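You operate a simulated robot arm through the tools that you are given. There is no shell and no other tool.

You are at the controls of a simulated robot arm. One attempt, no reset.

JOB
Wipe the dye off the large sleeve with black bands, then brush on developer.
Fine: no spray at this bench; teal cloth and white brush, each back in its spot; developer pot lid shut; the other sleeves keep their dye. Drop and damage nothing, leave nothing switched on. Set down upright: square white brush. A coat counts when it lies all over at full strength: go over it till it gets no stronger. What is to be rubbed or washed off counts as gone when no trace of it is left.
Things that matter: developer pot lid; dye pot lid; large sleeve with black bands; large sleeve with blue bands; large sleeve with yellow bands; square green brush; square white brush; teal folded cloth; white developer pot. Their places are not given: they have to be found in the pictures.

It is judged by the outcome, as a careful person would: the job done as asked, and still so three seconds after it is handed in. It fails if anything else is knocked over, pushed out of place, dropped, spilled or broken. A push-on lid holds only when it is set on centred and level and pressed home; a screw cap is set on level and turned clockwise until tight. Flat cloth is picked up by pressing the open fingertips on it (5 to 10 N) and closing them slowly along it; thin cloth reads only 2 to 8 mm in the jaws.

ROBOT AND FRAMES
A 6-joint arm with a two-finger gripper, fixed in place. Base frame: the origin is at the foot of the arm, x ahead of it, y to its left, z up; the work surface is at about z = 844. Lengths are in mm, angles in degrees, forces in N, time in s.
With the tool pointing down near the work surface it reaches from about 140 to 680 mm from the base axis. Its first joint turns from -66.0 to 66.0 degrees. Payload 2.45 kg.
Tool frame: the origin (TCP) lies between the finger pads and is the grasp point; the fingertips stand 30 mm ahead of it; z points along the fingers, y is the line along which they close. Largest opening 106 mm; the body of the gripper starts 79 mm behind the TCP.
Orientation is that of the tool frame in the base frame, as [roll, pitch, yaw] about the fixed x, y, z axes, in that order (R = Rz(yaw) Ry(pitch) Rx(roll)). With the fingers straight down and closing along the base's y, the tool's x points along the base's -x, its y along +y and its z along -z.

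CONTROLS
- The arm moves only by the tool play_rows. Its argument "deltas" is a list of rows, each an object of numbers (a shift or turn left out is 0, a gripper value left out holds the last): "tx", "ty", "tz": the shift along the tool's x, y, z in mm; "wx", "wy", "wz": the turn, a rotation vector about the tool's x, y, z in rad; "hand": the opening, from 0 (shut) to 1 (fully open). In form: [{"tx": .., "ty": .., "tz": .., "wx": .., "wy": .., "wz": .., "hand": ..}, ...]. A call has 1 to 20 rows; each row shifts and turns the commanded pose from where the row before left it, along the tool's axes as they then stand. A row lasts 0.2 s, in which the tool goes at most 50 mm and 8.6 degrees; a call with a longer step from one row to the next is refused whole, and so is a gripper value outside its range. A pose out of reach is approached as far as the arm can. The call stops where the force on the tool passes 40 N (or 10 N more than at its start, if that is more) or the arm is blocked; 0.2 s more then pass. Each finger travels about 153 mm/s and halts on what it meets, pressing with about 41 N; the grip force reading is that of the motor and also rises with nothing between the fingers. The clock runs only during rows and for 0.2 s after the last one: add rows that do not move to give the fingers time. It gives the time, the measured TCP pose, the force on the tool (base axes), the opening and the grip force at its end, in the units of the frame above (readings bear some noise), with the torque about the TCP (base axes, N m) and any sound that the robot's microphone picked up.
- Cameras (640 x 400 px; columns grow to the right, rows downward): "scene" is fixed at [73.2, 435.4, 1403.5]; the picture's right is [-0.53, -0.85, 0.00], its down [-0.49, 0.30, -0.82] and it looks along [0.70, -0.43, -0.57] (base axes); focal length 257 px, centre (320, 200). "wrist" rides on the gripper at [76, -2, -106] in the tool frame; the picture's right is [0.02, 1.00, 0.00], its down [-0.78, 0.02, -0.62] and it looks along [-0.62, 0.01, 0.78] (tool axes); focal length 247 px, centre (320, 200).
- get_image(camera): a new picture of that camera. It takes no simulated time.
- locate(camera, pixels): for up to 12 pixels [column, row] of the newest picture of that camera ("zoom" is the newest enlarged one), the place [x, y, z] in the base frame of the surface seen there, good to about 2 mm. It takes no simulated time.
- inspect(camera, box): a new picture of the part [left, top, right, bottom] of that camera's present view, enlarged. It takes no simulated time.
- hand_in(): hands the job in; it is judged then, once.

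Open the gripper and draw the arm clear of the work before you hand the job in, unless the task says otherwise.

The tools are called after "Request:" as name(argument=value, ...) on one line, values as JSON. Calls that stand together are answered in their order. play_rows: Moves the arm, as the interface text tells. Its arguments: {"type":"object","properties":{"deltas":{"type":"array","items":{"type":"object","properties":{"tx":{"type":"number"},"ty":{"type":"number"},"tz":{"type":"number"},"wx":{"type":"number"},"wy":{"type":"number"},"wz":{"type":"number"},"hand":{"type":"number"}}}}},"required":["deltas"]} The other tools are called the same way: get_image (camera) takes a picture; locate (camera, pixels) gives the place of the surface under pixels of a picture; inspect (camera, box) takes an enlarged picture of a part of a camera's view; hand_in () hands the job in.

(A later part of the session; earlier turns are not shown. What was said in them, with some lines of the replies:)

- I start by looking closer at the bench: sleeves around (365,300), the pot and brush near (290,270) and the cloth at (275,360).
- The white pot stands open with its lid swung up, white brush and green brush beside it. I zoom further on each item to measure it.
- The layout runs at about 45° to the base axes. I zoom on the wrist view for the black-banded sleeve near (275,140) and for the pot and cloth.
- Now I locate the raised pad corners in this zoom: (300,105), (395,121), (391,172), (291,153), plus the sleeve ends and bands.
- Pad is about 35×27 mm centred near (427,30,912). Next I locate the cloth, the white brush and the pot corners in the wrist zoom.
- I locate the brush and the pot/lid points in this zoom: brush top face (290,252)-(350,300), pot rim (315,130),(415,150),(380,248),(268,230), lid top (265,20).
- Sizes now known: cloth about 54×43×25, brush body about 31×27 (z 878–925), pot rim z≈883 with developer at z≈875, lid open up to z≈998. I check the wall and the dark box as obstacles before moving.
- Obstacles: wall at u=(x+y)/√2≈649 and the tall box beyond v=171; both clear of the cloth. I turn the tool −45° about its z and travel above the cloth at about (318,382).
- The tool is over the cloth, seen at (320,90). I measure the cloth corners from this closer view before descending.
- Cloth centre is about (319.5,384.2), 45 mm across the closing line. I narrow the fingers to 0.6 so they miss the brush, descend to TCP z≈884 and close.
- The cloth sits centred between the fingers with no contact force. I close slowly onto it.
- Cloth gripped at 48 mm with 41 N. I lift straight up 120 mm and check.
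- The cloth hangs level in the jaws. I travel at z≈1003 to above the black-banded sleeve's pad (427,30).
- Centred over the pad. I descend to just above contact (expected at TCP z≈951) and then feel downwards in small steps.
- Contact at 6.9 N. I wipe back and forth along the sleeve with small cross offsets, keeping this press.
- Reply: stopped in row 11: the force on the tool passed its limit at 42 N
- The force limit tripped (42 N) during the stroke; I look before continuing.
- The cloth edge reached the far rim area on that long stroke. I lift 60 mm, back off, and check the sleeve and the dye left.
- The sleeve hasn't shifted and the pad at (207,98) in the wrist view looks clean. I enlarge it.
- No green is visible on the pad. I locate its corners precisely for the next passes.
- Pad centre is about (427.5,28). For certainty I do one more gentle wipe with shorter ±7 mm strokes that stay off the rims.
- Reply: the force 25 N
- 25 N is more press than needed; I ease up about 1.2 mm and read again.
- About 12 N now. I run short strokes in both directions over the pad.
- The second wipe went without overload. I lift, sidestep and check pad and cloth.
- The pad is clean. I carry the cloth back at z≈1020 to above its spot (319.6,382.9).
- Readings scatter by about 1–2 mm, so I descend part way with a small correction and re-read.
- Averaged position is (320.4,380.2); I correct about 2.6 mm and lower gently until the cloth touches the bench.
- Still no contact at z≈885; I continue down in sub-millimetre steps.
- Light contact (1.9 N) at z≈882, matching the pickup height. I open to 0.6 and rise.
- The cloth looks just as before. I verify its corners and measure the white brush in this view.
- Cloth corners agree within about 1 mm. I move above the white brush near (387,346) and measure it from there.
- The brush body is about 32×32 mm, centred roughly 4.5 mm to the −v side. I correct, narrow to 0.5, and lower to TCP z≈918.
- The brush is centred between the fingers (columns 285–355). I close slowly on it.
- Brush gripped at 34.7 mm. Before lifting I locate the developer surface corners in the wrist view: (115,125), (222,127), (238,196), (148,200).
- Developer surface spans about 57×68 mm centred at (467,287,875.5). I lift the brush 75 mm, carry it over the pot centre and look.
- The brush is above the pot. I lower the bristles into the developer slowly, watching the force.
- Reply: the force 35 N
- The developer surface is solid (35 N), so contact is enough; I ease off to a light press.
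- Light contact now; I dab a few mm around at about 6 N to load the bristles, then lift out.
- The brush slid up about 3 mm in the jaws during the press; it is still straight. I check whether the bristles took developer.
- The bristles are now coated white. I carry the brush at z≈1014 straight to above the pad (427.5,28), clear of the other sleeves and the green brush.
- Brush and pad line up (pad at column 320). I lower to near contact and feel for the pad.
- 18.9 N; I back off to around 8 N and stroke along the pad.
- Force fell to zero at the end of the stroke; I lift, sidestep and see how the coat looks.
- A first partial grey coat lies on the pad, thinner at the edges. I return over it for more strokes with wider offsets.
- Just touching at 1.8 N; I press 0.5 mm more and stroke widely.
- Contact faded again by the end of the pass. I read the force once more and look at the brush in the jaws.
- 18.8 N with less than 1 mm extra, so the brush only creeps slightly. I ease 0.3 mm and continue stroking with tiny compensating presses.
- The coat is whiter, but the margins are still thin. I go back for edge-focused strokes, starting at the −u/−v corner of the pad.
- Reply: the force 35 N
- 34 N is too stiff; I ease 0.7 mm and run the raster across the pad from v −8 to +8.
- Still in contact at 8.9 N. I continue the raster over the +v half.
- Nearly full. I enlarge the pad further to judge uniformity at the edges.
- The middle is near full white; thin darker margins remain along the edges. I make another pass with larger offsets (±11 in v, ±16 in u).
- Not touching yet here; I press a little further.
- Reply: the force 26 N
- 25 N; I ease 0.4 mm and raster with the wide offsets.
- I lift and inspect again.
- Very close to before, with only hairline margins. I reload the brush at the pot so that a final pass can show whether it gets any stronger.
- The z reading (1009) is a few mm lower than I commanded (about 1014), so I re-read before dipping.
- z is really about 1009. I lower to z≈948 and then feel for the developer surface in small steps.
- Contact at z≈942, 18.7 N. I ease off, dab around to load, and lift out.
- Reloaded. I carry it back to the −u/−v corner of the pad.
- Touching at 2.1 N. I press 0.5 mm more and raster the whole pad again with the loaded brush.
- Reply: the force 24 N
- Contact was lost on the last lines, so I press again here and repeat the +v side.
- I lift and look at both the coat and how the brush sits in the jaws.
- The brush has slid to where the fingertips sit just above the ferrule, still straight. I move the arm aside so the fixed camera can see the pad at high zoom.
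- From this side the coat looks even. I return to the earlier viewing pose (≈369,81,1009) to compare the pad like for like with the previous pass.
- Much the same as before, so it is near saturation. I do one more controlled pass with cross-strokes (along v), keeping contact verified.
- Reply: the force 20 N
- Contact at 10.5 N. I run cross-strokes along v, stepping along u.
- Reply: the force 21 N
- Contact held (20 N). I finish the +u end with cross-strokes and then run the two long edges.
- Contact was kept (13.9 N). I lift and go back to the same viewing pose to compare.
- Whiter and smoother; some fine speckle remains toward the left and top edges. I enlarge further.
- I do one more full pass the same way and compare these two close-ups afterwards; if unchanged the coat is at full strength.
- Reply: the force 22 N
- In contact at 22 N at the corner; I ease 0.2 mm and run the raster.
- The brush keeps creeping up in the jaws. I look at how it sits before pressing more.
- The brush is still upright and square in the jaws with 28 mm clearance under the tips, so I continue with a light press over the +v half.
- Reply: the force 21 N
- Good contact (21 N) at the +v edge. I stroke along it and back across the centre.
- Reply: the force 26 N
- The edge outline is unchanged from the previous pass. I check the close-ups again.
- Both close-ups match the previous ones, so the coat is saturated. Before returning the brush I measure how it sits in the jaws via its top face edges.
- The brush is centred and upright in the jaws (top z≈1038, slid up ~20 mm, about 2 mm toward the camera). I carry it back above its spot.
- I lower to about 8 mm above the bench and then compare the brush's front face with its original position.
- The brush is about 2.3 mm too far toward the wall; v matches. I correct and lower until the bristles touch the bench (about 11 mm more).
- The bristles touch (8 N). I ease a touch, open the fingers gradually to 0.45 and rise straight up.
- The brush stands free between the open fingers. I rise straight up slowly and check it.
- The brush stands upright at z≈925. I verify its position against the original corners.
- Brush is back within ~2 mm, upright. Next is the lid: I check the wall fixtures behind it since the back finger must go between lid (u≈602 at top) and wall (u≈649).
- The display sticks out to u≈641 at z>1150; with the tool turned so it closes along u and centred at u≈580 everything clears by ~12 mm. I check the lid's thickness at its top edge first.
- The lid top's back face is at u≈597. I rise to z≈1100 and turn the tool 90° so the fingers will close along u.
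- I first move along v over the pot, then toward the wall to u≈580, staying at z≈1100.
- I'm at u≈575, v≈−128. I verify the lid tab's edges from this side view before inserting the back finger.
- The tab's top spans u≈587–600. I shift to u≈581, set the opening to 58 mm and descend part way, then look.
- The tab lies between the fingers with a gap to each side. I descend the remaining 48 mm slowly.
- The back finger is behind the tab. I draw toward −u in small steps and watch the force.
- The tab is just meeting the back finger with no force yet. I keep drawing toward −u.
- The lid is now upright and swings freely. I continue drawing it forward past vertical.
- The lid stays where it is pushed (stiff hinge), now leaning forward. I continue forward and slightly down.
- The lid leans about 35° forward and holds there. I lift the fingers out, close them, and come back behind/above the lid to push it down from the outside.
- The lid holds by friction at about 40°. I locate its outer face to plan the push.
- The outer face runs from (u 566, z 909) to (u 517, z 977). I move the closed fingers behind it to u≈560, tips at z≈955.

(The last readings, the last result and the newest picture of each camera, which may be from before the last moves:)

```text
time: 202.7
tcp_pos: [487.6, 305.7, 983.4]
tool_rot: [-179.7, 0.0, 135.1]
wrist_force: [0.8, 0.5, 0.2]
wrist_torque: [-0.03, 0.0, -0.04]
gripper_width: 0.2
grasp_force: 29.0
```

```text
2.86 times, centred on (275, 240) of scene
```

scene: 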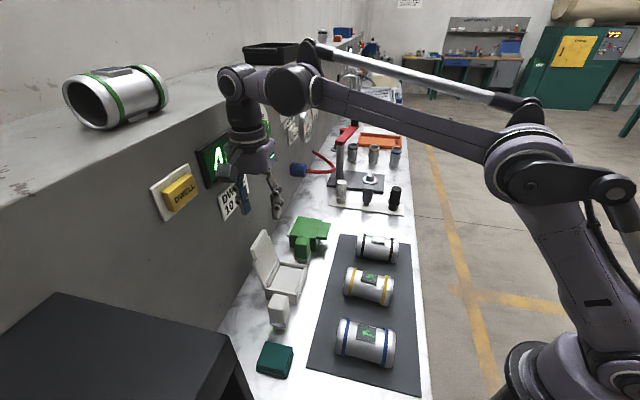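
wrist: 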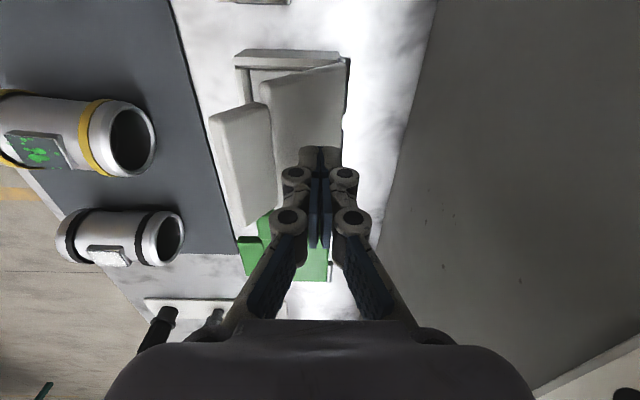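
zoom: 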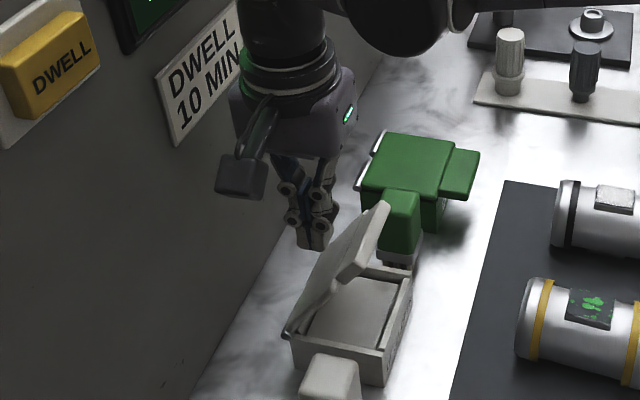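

Fingers are behind the lid with a gap. I push toward −u and begin following its arc down.

Request:
play_rows(deltas=[{"ty": -6}, {"ty": -6}, {"ty": -6}, {"ty": -4, "tz": 3}, {"ty": -4, "tz": 3}, {"ty": -4, "tz": 3}, {}])

Request:
inspect(camera="scene", box=[220, 170, 330, 310])

Request:
get_image(camera="wrist")

```text
time: 204.2
tcp_pos: [464.4, 286.8, 974.9]
tool_rot: [-179.7, 0.0, 135.0]
wrist_force: [0.7, 0.1, 0.1]
wrist_torque: [0.03, 0.0, 0.01]
gripper_width: 0.0
grasp_force: 28.2
```

```text
2.86 times, centred on (275, 240) of scene
```

zoom: 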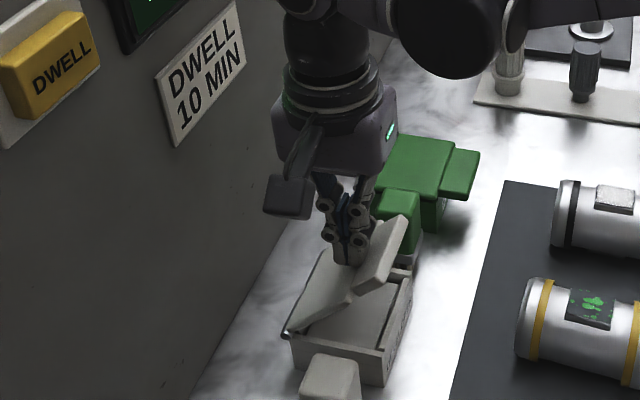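

```text
taken
```

wrist: 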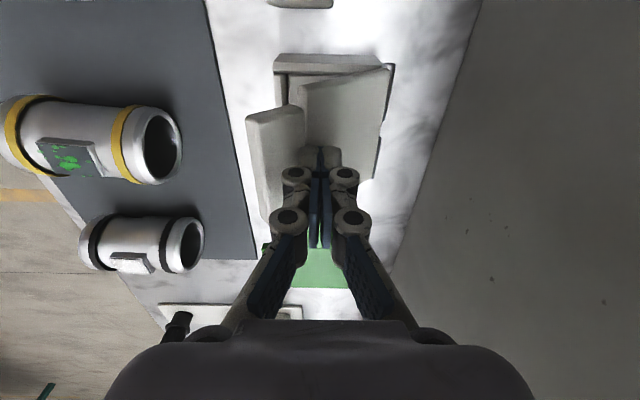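

The lid follows with almost no force. I continue down the arc.

Request:
play_rows(deltas=[{"ty": -4, "tz": 4}, {"ty": -4, "tz": 4}, {"ty": -4, "tz": 4}, {"ty": -3, "tz": 4}, {"ty": -2, "tz": 4}, {"ty": -2, "tz": 4}, {}])

Request:
inspect(camera="scene", box=[220, 170, 330, 310])

Request:
get_image(camera="wrist")

```text
time: 205.8
tcp_pos: [452.3, 273.1, 948.5]
tool_rot: [-179.7, 0.0, 135.2]
wrist_force: [0.7, 0.3, 0.0]
wrist_torque: [0.04, 0.0, -0.03]
gripper_width: 0.0
grasp_force: 29.0
```

```text
2.86 times, centred on (275, 240) of scene
```

zoom: 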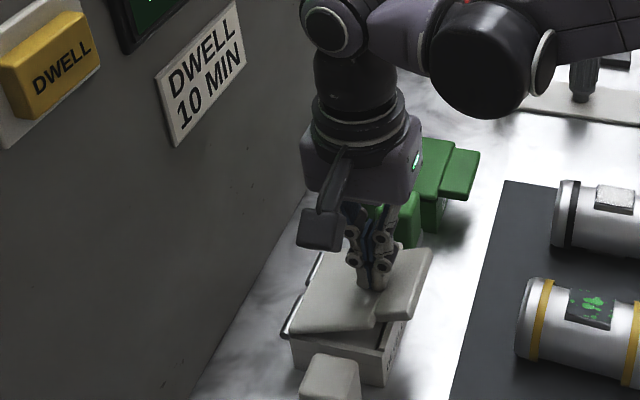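

```text
taken
```

wrist: 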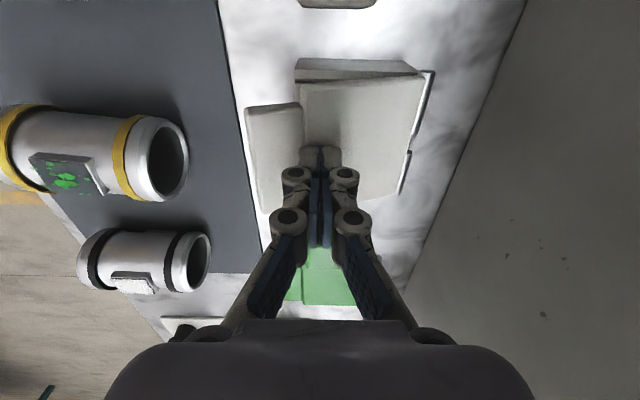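

Almost shut. I continue straight down slowly, watching for the seat.

Request:
play_rows(deltas=[{"ty": -1, "tz": 4}, {"ty": -1, "tz": 4}, {"tz": 4}, {"tz": 3}, {"tz": 2}, {}])

```text
time: 207.2
tcp_pos: [451.5, 270.9, 933.4]
tool_rot: [-179.7, 0.0, 135.1]
wrist_force: [0.0, -0.1, 0.0]
wrist_torque: [0.01, -0.02, 0.01]
gripper_width: 0.0
grasp_force: 28.7
```

Request:
play_rows(deltas=[{"tz": 2}, {"tz": 2}, {"tz": 1}, {"tz": 1}, {}])

Request:
inspect(camera="scene", box=[240, 200, 330, 320])

```text
time: 208.4
tcp_pos: [450.3, 271.0, 928.7]
tool_rot: [-179.7, 0.1, 135.2]
wrist_force: [0.4, 0.2, 0.2]
wrist_torque: [-0.03, -0.02, 0.02]
gripper_width: 0.0
grasp_force: 28.1
```

```text
3.33 times, centred on (285, 260) of scene
```

zoom: 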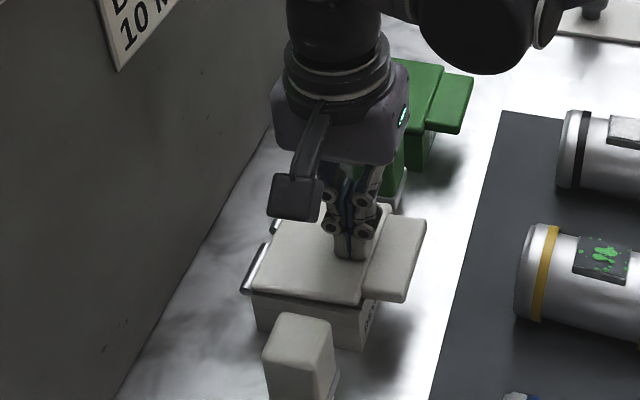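

It looks nearly seated; I press on in small steps until the force shows it home.

Request:
play_rows(deltas=[{"tz": 1}, {"tz": 1}, {"tz": 1}, {}])

Request:
play_rows(deltas=[{"tz": 0.7}, {"tz": 0.7}, {}])

```text
time: 209.4
tcp_pos: [450.3, 270.8, 925.1]
tool_rot: [-179.7, 0.0, 135.1]
wrist_force: [0.1, -0.5, 0.3]
wrist_torque: [0.01, 0.01, -0.02]
gripper_width: 0.0
grasp_force: 28.7
```

```text
time: 210.2
tcp_pos: [451.3, 270.5, 923.2]
tool_rot: [-179.7, 0.0, 135.1]
wrist_force: [-0.3, 1.0, -0.4]
wrist_torque: [0.01, -0.02, -0.02]
gripper_width: 0.1
grasp_force: 28.2
```

Request:
play_rows(deltas=[{"tz": 0.6}, {"tz": 0.6}, {}])

Request:
play_rows(deltas=[{"tz": 0.5}, {"tz": 0.5}, {}])

```text
time: 211.1
tcp_pos: [451.2, 270.5, 921.5]
tool_rot: [-179.7, 0.0, 135.1]
wrist_force: [0.3, 0.1, -0.5]
wrist_torque: [0.0, -0.01, 0.01]
gripper_width: 0.0
grasp_force: 28.1
```

```text
time: 211.8
tcp_pos: [450.3, 271.1, 921.7]
tool_rot: [-179.6, 0.1, 135.0]
wrist_force: [0.1, -0.2, -0.1]
wrist_torque: [0.0, -0.01, 0.01]
gripper_width: 0.0
grasp_force: 28.8
```

No force yet with tips near z≈891. I check the lid's actual height.

Request:
get_image(camera="wrist")

Request:
inspect(camera="scene", box=[250, 230, 320, 320])

Request:
locate(camera="zoom", pixels=[[200, 180], [250, 190], [150, 200], [130, 240], [260, 250], [380, 180], [400, 130], [370, 230], [330, 200], [220, 290]])

```text
taken
```

wrist: 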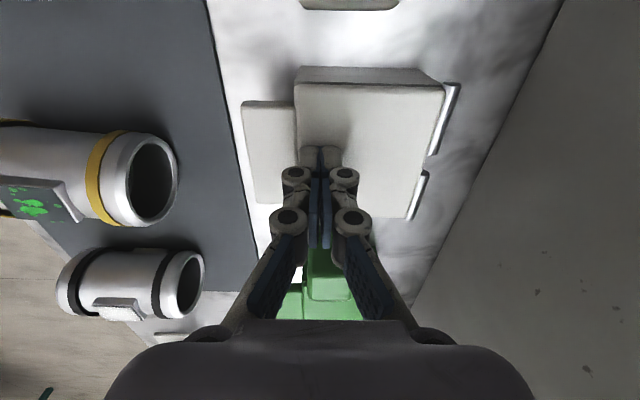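

```text
4.44 times, centred on (285, 275) of scene
```

zoom: 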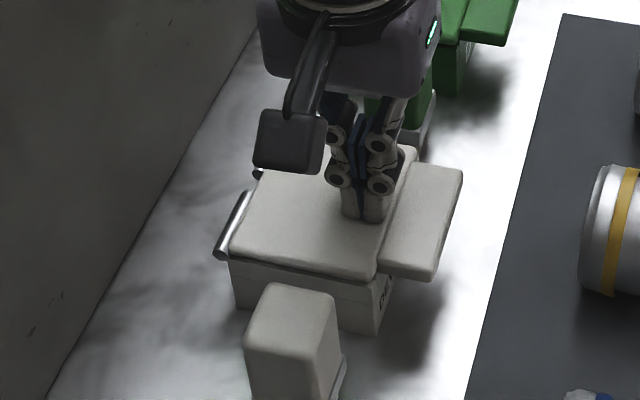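

```text
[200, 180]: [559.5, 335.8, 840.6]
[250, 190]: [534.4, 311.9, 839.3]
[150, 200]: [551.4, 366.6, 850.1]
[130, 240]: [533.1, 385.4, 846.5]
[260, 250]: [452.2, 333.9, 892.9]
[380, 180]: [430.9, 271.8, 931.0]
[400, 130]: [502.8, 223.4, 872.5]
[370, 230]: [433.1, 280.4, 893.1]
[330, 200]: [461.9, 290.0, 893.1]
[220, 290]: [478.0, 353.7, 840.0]
```

The lid top is level at z≈893 everywhere, the same as the closed green pot. I press a bit more to feel it home.

Request:
play_rows(deltas=[{"tz": 0.6}, {"tz": 0.6}, {}])

Request:
play_rows(deltas=[{"tz": 0.5}, {"tz": 0.5}, {}])

```text
time: 212.7
tcp_pos: [449.9, 271.2, 921.1]
tool_rot: [-179.8, 0.0, 135.1]
wrist_force: [-3.3, -1.8, 7.5]
wrist_torque: [-0.05, 0.08, 0.01]
gripper_width: 6.2
grasp_force: 28.4
```

```text
time: 213.4
tcp_pos: [449.7, 271.0, 922.0]
tool_rot: [-179.8, 0.0, 135.1]
wrist_force: [-2.9, 1.0, 29.0]
wrist_torque: [0.05, 0.05, -0.08]
gripper_width: 6.2
grasp_force: 28.1
```

Pressed home with 29 N. I raise the arm clear and inspect.

Request:
play_rows(deltas=[{"tz": -3}, {"tz": -12}, {"tz": -30}, {"tz": -40}, {"tz": -40}, {"tz": -40}, {}])

Request:
get_image(camera="wrist")

Request:
inspect(camera="scene", box=[240, 210, 340, 330])

Request:
locate(camera="zoom", pixels=[[220, 200], [290, 180], [200, 260], [330, 240], [310, 270], [380, 210], [395, 250], [170, 230], [260, 300], [300, 220]])

```text
time: 215.1
tcp_pos: [447.8, 271.3, 1084.1]
tool_rot: [-179.7, 0.0, 135.1]
wrist_force: [-0.6, -0.4, 0.4]
wrist_torque: [0.04, -0.01, -0.02]
gripper_width: 0.0
grasp_force: 28.1
```

```text
taken
```

wrist: 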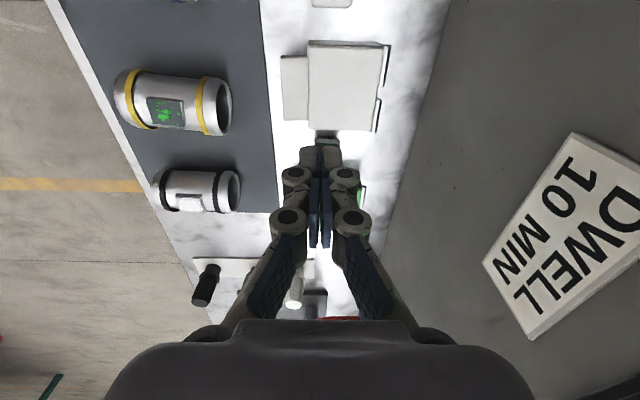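

```text
3.33 times, centred on (290, 270) of scene
```

zoom: 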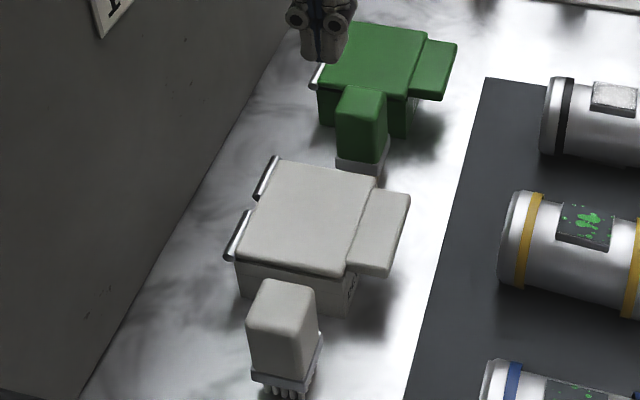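

```text
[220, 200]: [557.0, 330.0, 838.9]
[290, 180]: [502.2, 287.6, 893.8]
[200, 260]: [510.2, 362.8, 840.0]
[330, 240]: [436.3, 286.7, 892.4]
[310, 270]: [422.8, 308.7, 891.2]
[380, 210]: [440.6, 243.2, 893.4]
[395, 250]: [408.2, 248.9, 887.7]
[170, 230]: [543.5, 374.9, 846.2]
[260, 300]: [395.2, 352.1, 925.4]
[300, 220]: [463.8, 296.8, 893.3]
```

The lid is flat and shut and everything around stands in place. I take a last close look at the coat with the empty gripper above the pad.

Request:
play_rows(deltas=[{"tx": -26.3, "ty": -31}, {"tx": -26.3, "ty": -31}, {"tx": -26.3, "ty": -31}, {"tx": -26.3, "ty": -31}, {"tx": -26.3, "ty": -31}, {"tx": -26.2, "ty": -31.4}, {"tz": 20}, {"tz": 20}, {}])

Request:
get_image(camera="wrist")

Request:
inspect(camera="wrist", box=[290, 65, 350, 125])

```text
time: 217.1
tcp_pos: [430.2, 26.8, 1047.8]
tool_rot: [-179.7, 0.0, 135.2]
wrist_force: [0.2, -0.1, 0.8]
wrist_torque: [-0.05, 0.0, -0.01]
gripper_width: 0.0
grasp_force: 28.7
```

```text
taken
```

wrist: 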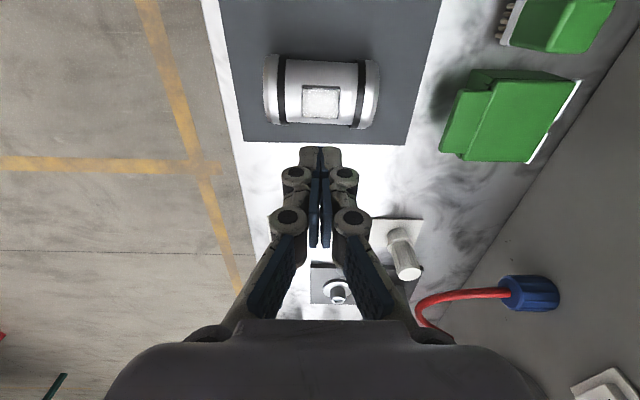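

```text
6.67 times, centred on (320, 95) of wrist
```

zoom: 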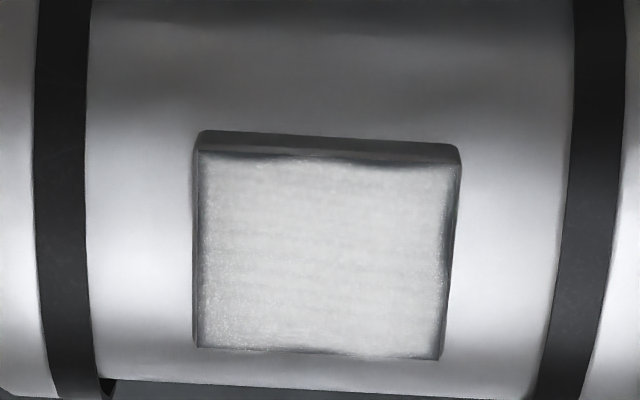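

The pad is evenly white over its whole face, the same outline as after the last two passes. I open the gripper, raise the arm clear and take a final overview.

Request:
play_rows(deltas=[{"tz": -40}, {"tz": -40}, {"tz": -40}, {"tz": -40}, {"tz": -35, "hand": 0.5}, {"hand": 1.0}, {"tx": 40}, {"tx": 40}, {"tx": 35}, {}, {}])

Request:
get_image(camera="scene")

Request:
inspect(camera="scene", box=[220, 200, 440, 400])

Request:
inspect(camera="scene", box=[340, 220, 410, 275])

```text
time: 219.4
tcp_pos: [350.8, 109.7, 1239.9]
tool_rot: [-179.7, 0.1, 135.2]
wrist_force: [0.5, 0.1, 0.5]
wrist_torque: [-0.02, -0.03, -0.02]
gripper_width: 106.1
grasp_force: 0.1
```

```text
taken
```

scene: 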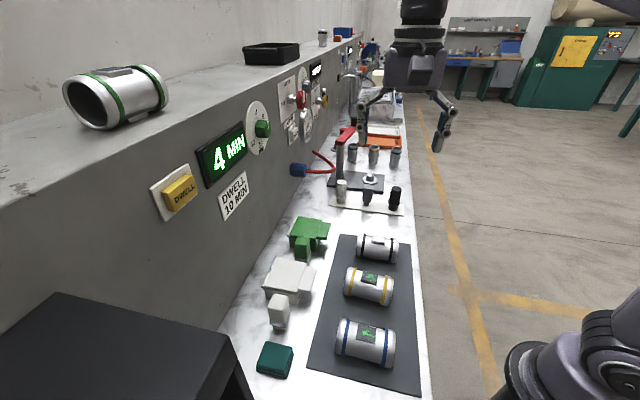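

```text
2.00 times, centred on (330, 300) of scene
```

zoom: 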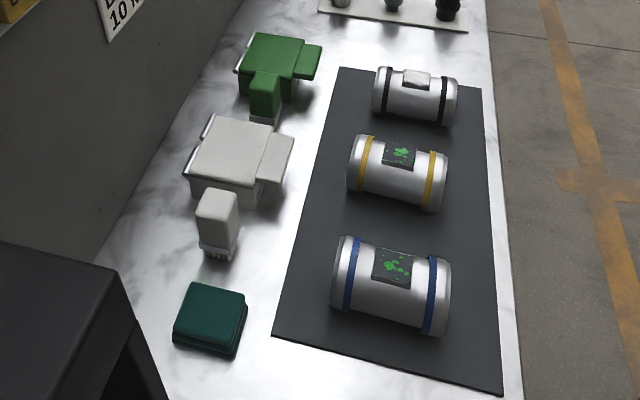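

```text
7.27 times, centred on (375, 248) of scene
```

zoom: 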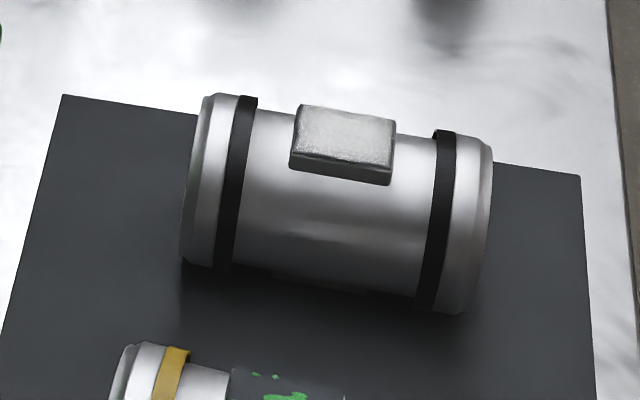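

I zoom tightly on the pad from the fixed camera, since its left/near edges look slightly grainier here.

Request:
inspect(camera="scene", box=[365, 228, 390, 248])

Request:
inspect(camera="scene", box=[369, 232, 387, 246])

```text
16.00 times, centred on (378, 238) of scene
```

zoom: 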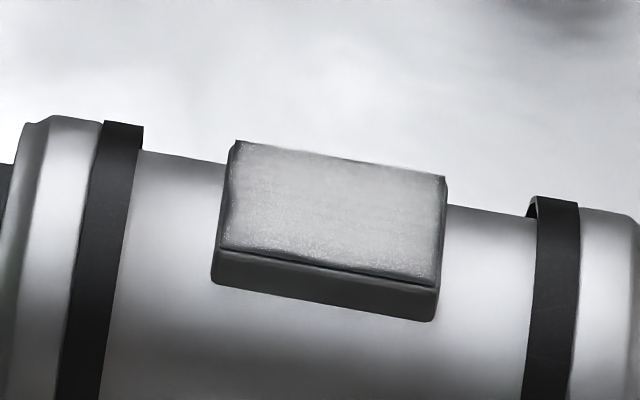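

```text
16.00 times, centred on (378, 239) of scene
```

zoom: 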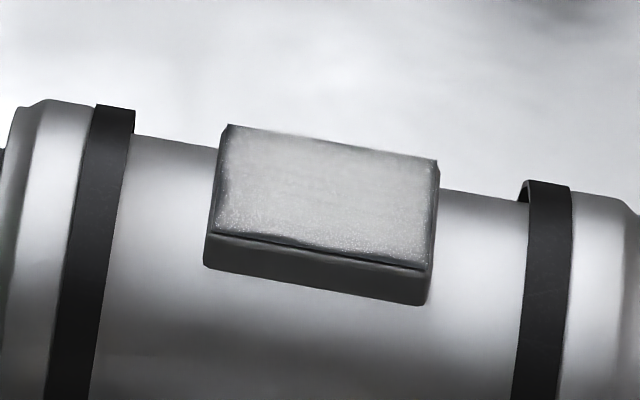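

Before handing in I want to be sure the last passes weren't made with a dry brush. I check the bristles' colour and view the pad from closer with the wrist camera.

Request:
inspect(camera="scene", box=[265, 290, 295, 335])

Request:
inspect(camera="scene", box=[290, 225, 330, 270])

```text
8.89 times, centred on (280, 312) of scene
```

zoom: 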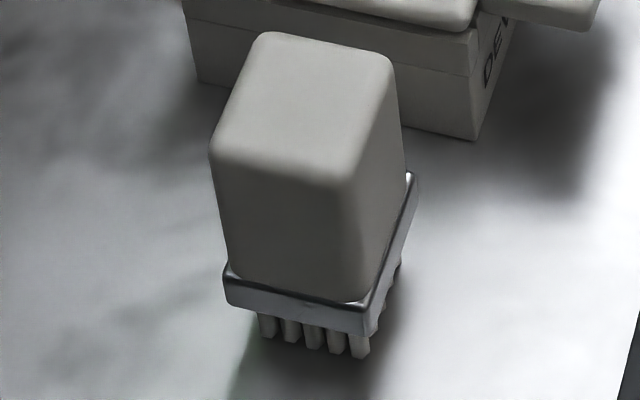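

```text
8.89 times, centred on (310, 248) of scene
```

zoom: 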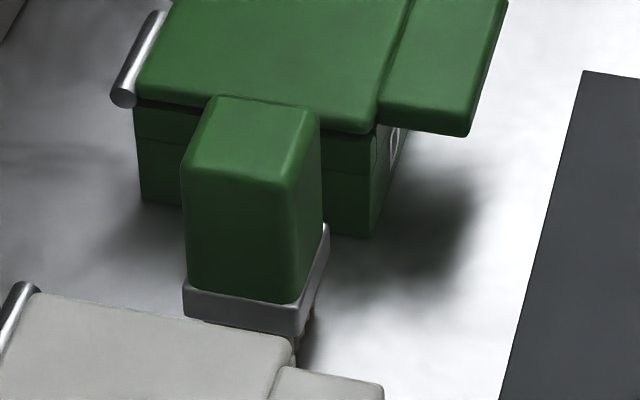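

The bristles are still coated white. I bring the open gripper down beside the sleeve (clear of everything) so the wrist camera looks at the pad centrally from close up.

Request:
play_rows(deltas=[{"tx": -33, "ty": -2}, {"tx": -33, "ty": -2}, {"tz": 45}, {"tz": 45}, {"tz": 45}, {"tz": 45}, {"tz": 45}, {"tz": 35}, {}, {}])

Request:
get_image(camera="wrist")

Request:
inspect(camera="wrist", box=[285, 130, 355, 200])

```text
time: 221.7
tcp_pos: [392.7, 59.9, 979.6]
tool_rot: [-179.7, -0.1, 135.1]
wrist_force: [0.0, 0.5, -0.8]
wrist_torque: [0.05, -0.05, -0.01]
gripper_width: 106.2
grasp_force: 0.1
```

```text
taken
```

wrist: 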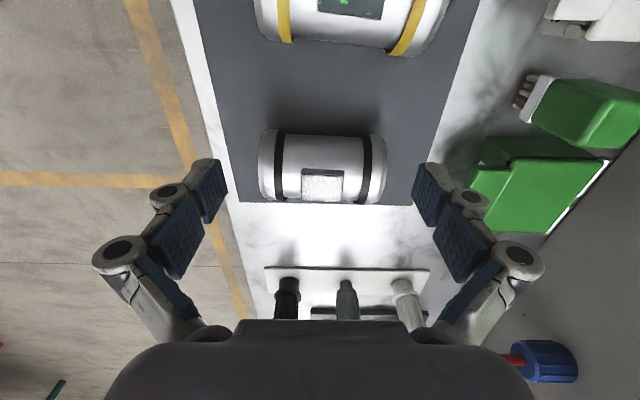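

```text
5.71 times, centred on (320, 165) of wrist
```

zoom: 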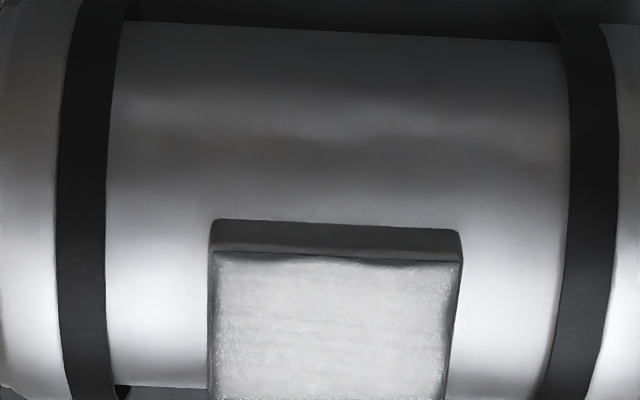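

Request:
inspect(camera="wrist", box=[300, 166, 346, 206])

Request:
inspect(camera="wrist", box=[300, 168, 322, 188])

Request:
inspect(camera="wrist", box=[322, 184, 346, 206])

```text
10.00 times, centred on (323, 186) of wrist
```

zoom: 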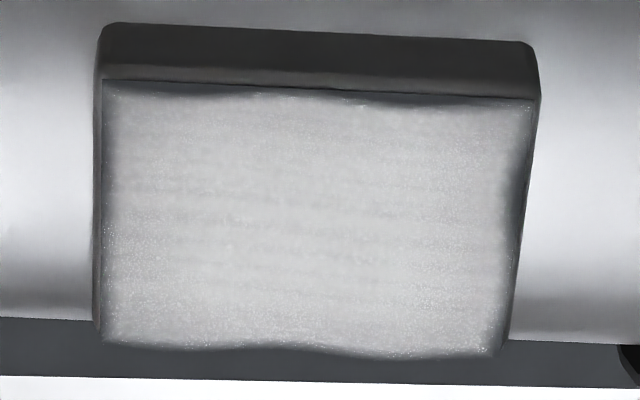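

```text
16.00 times, centred on (311, 178) of wrist
```

zoom: 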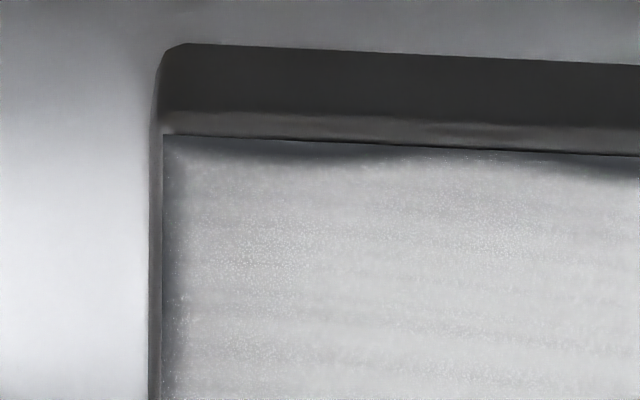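

```text
16.00 times, centred on (334, 195) of wrist
```

zoom: 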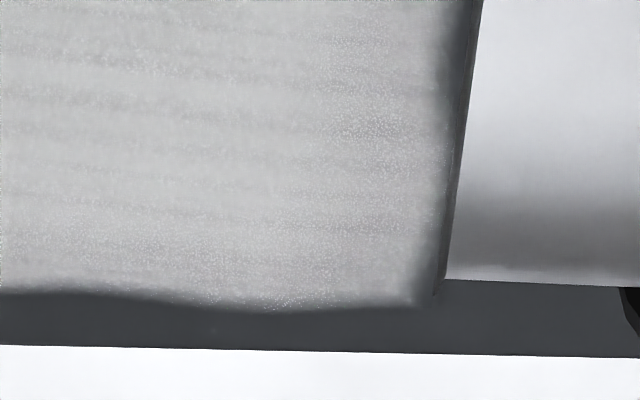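

The coat is uniform right up to a fixed ragged border that did not change between the pass before the second dip and the later loaded passes, so it is at full strength. I withdraw the arm upward, gripper open, and take a last look.

Request:
play_rows(deltas=[{"tz": -40}, {"tz": -45}, {"tz": -45}, {"tz": -45}, {"tz": -45}, {"tz": -40}, {"tx": 35, "ty": -20}, {"tx": 35, "ty": -20}, {}, {}, {}])

Request:
inspect(camera="scene", box=[220, 200, 440, 400])

Request:
locate(camera="zoom", pixels=[[215, 195], [230, 150], [275, 160], [210, 310], [385, 95], [450, 110], [415, 80], [265, 85]])

Request:
inspect(camera="scene", box=[140, 90, 420, 260])

```text
time: 224.1
tcp_pos: [317.3, 80.1, 1238.6]
tool_rot: [-179.6, -0.1, 135.1]
wrist_force: [-0.1, 0.3, 0.0]
wrist_torque: [-0.03, -0.02, -0.01]
gripper_width: 106.0
grasp_force: 0.0
```

```text
2.00 times, centred on (330, 300) of scene
```

zoom: 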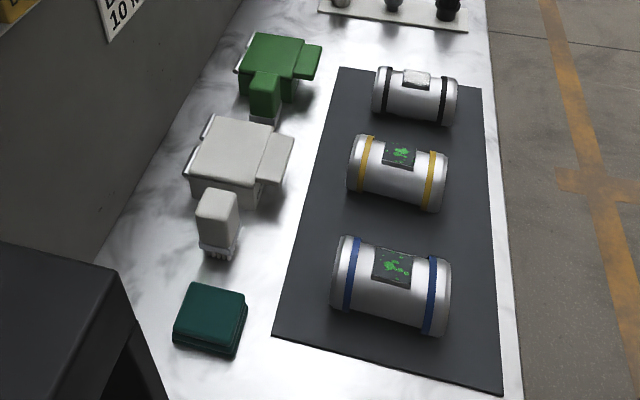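

```text
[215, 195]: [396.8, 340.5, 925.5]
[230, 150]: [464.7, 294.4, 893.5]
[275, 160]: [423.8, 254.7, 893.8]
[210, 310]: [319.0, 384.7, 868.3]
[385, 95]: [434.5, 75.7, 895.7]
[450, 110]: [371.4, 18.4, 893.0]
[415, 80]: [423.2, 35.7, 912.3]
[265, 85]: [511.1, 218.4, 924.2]
```

```text
2.29 times, centred on (280, 175) of scene
```

zoom: 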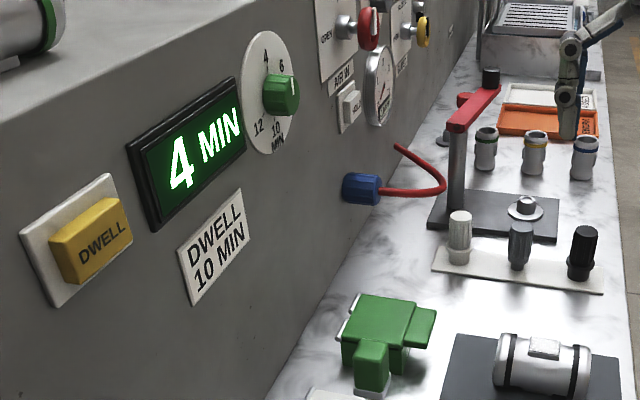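

The final view shows the pad coated and the other two sleeves still carrying their dye. The white pot lid is flat and shut, the brush is upright, the cloth is in its spot and the controls are unchanged. The arm is clear with the gripper open, so I hand the job in.

Request:
hand_in()

```text
The job is handed in.
```

I wiped the dye off the black-banded sleeve, brushed developer over its pad, and handed the job in. I haven't seen the judging result.

- **Sleeve:** No green was visible on the pad after two wipes. The developer coat looks even out to a thin ragged edge. That edge stopped changing over the last passes, including those after I reloaded the brush, so I took it as full strength.
- **Cloth and brush:** The teal cloth is back within about 1 mm of where it was. The white brush is upright and within about 2–3 mm of its spot.
- **Developer pot:** The lid is shut and pressed down, level with the closed dye pot. I didn't touch the dye pot or its brush.
- **Everything else:** The yellow- and blue-banded sleeves still have their dye. Nothing was switched on, and no spray was used. I left the dwell timer alone because the job didn't ask for it.

Two things happened along the way. A wiping stroke near the sleeve's rim tripped the force limit once, without moving the sleeve. The brush also slid about 20 mm up in the gripper while I was coating, but stayed straight and square.
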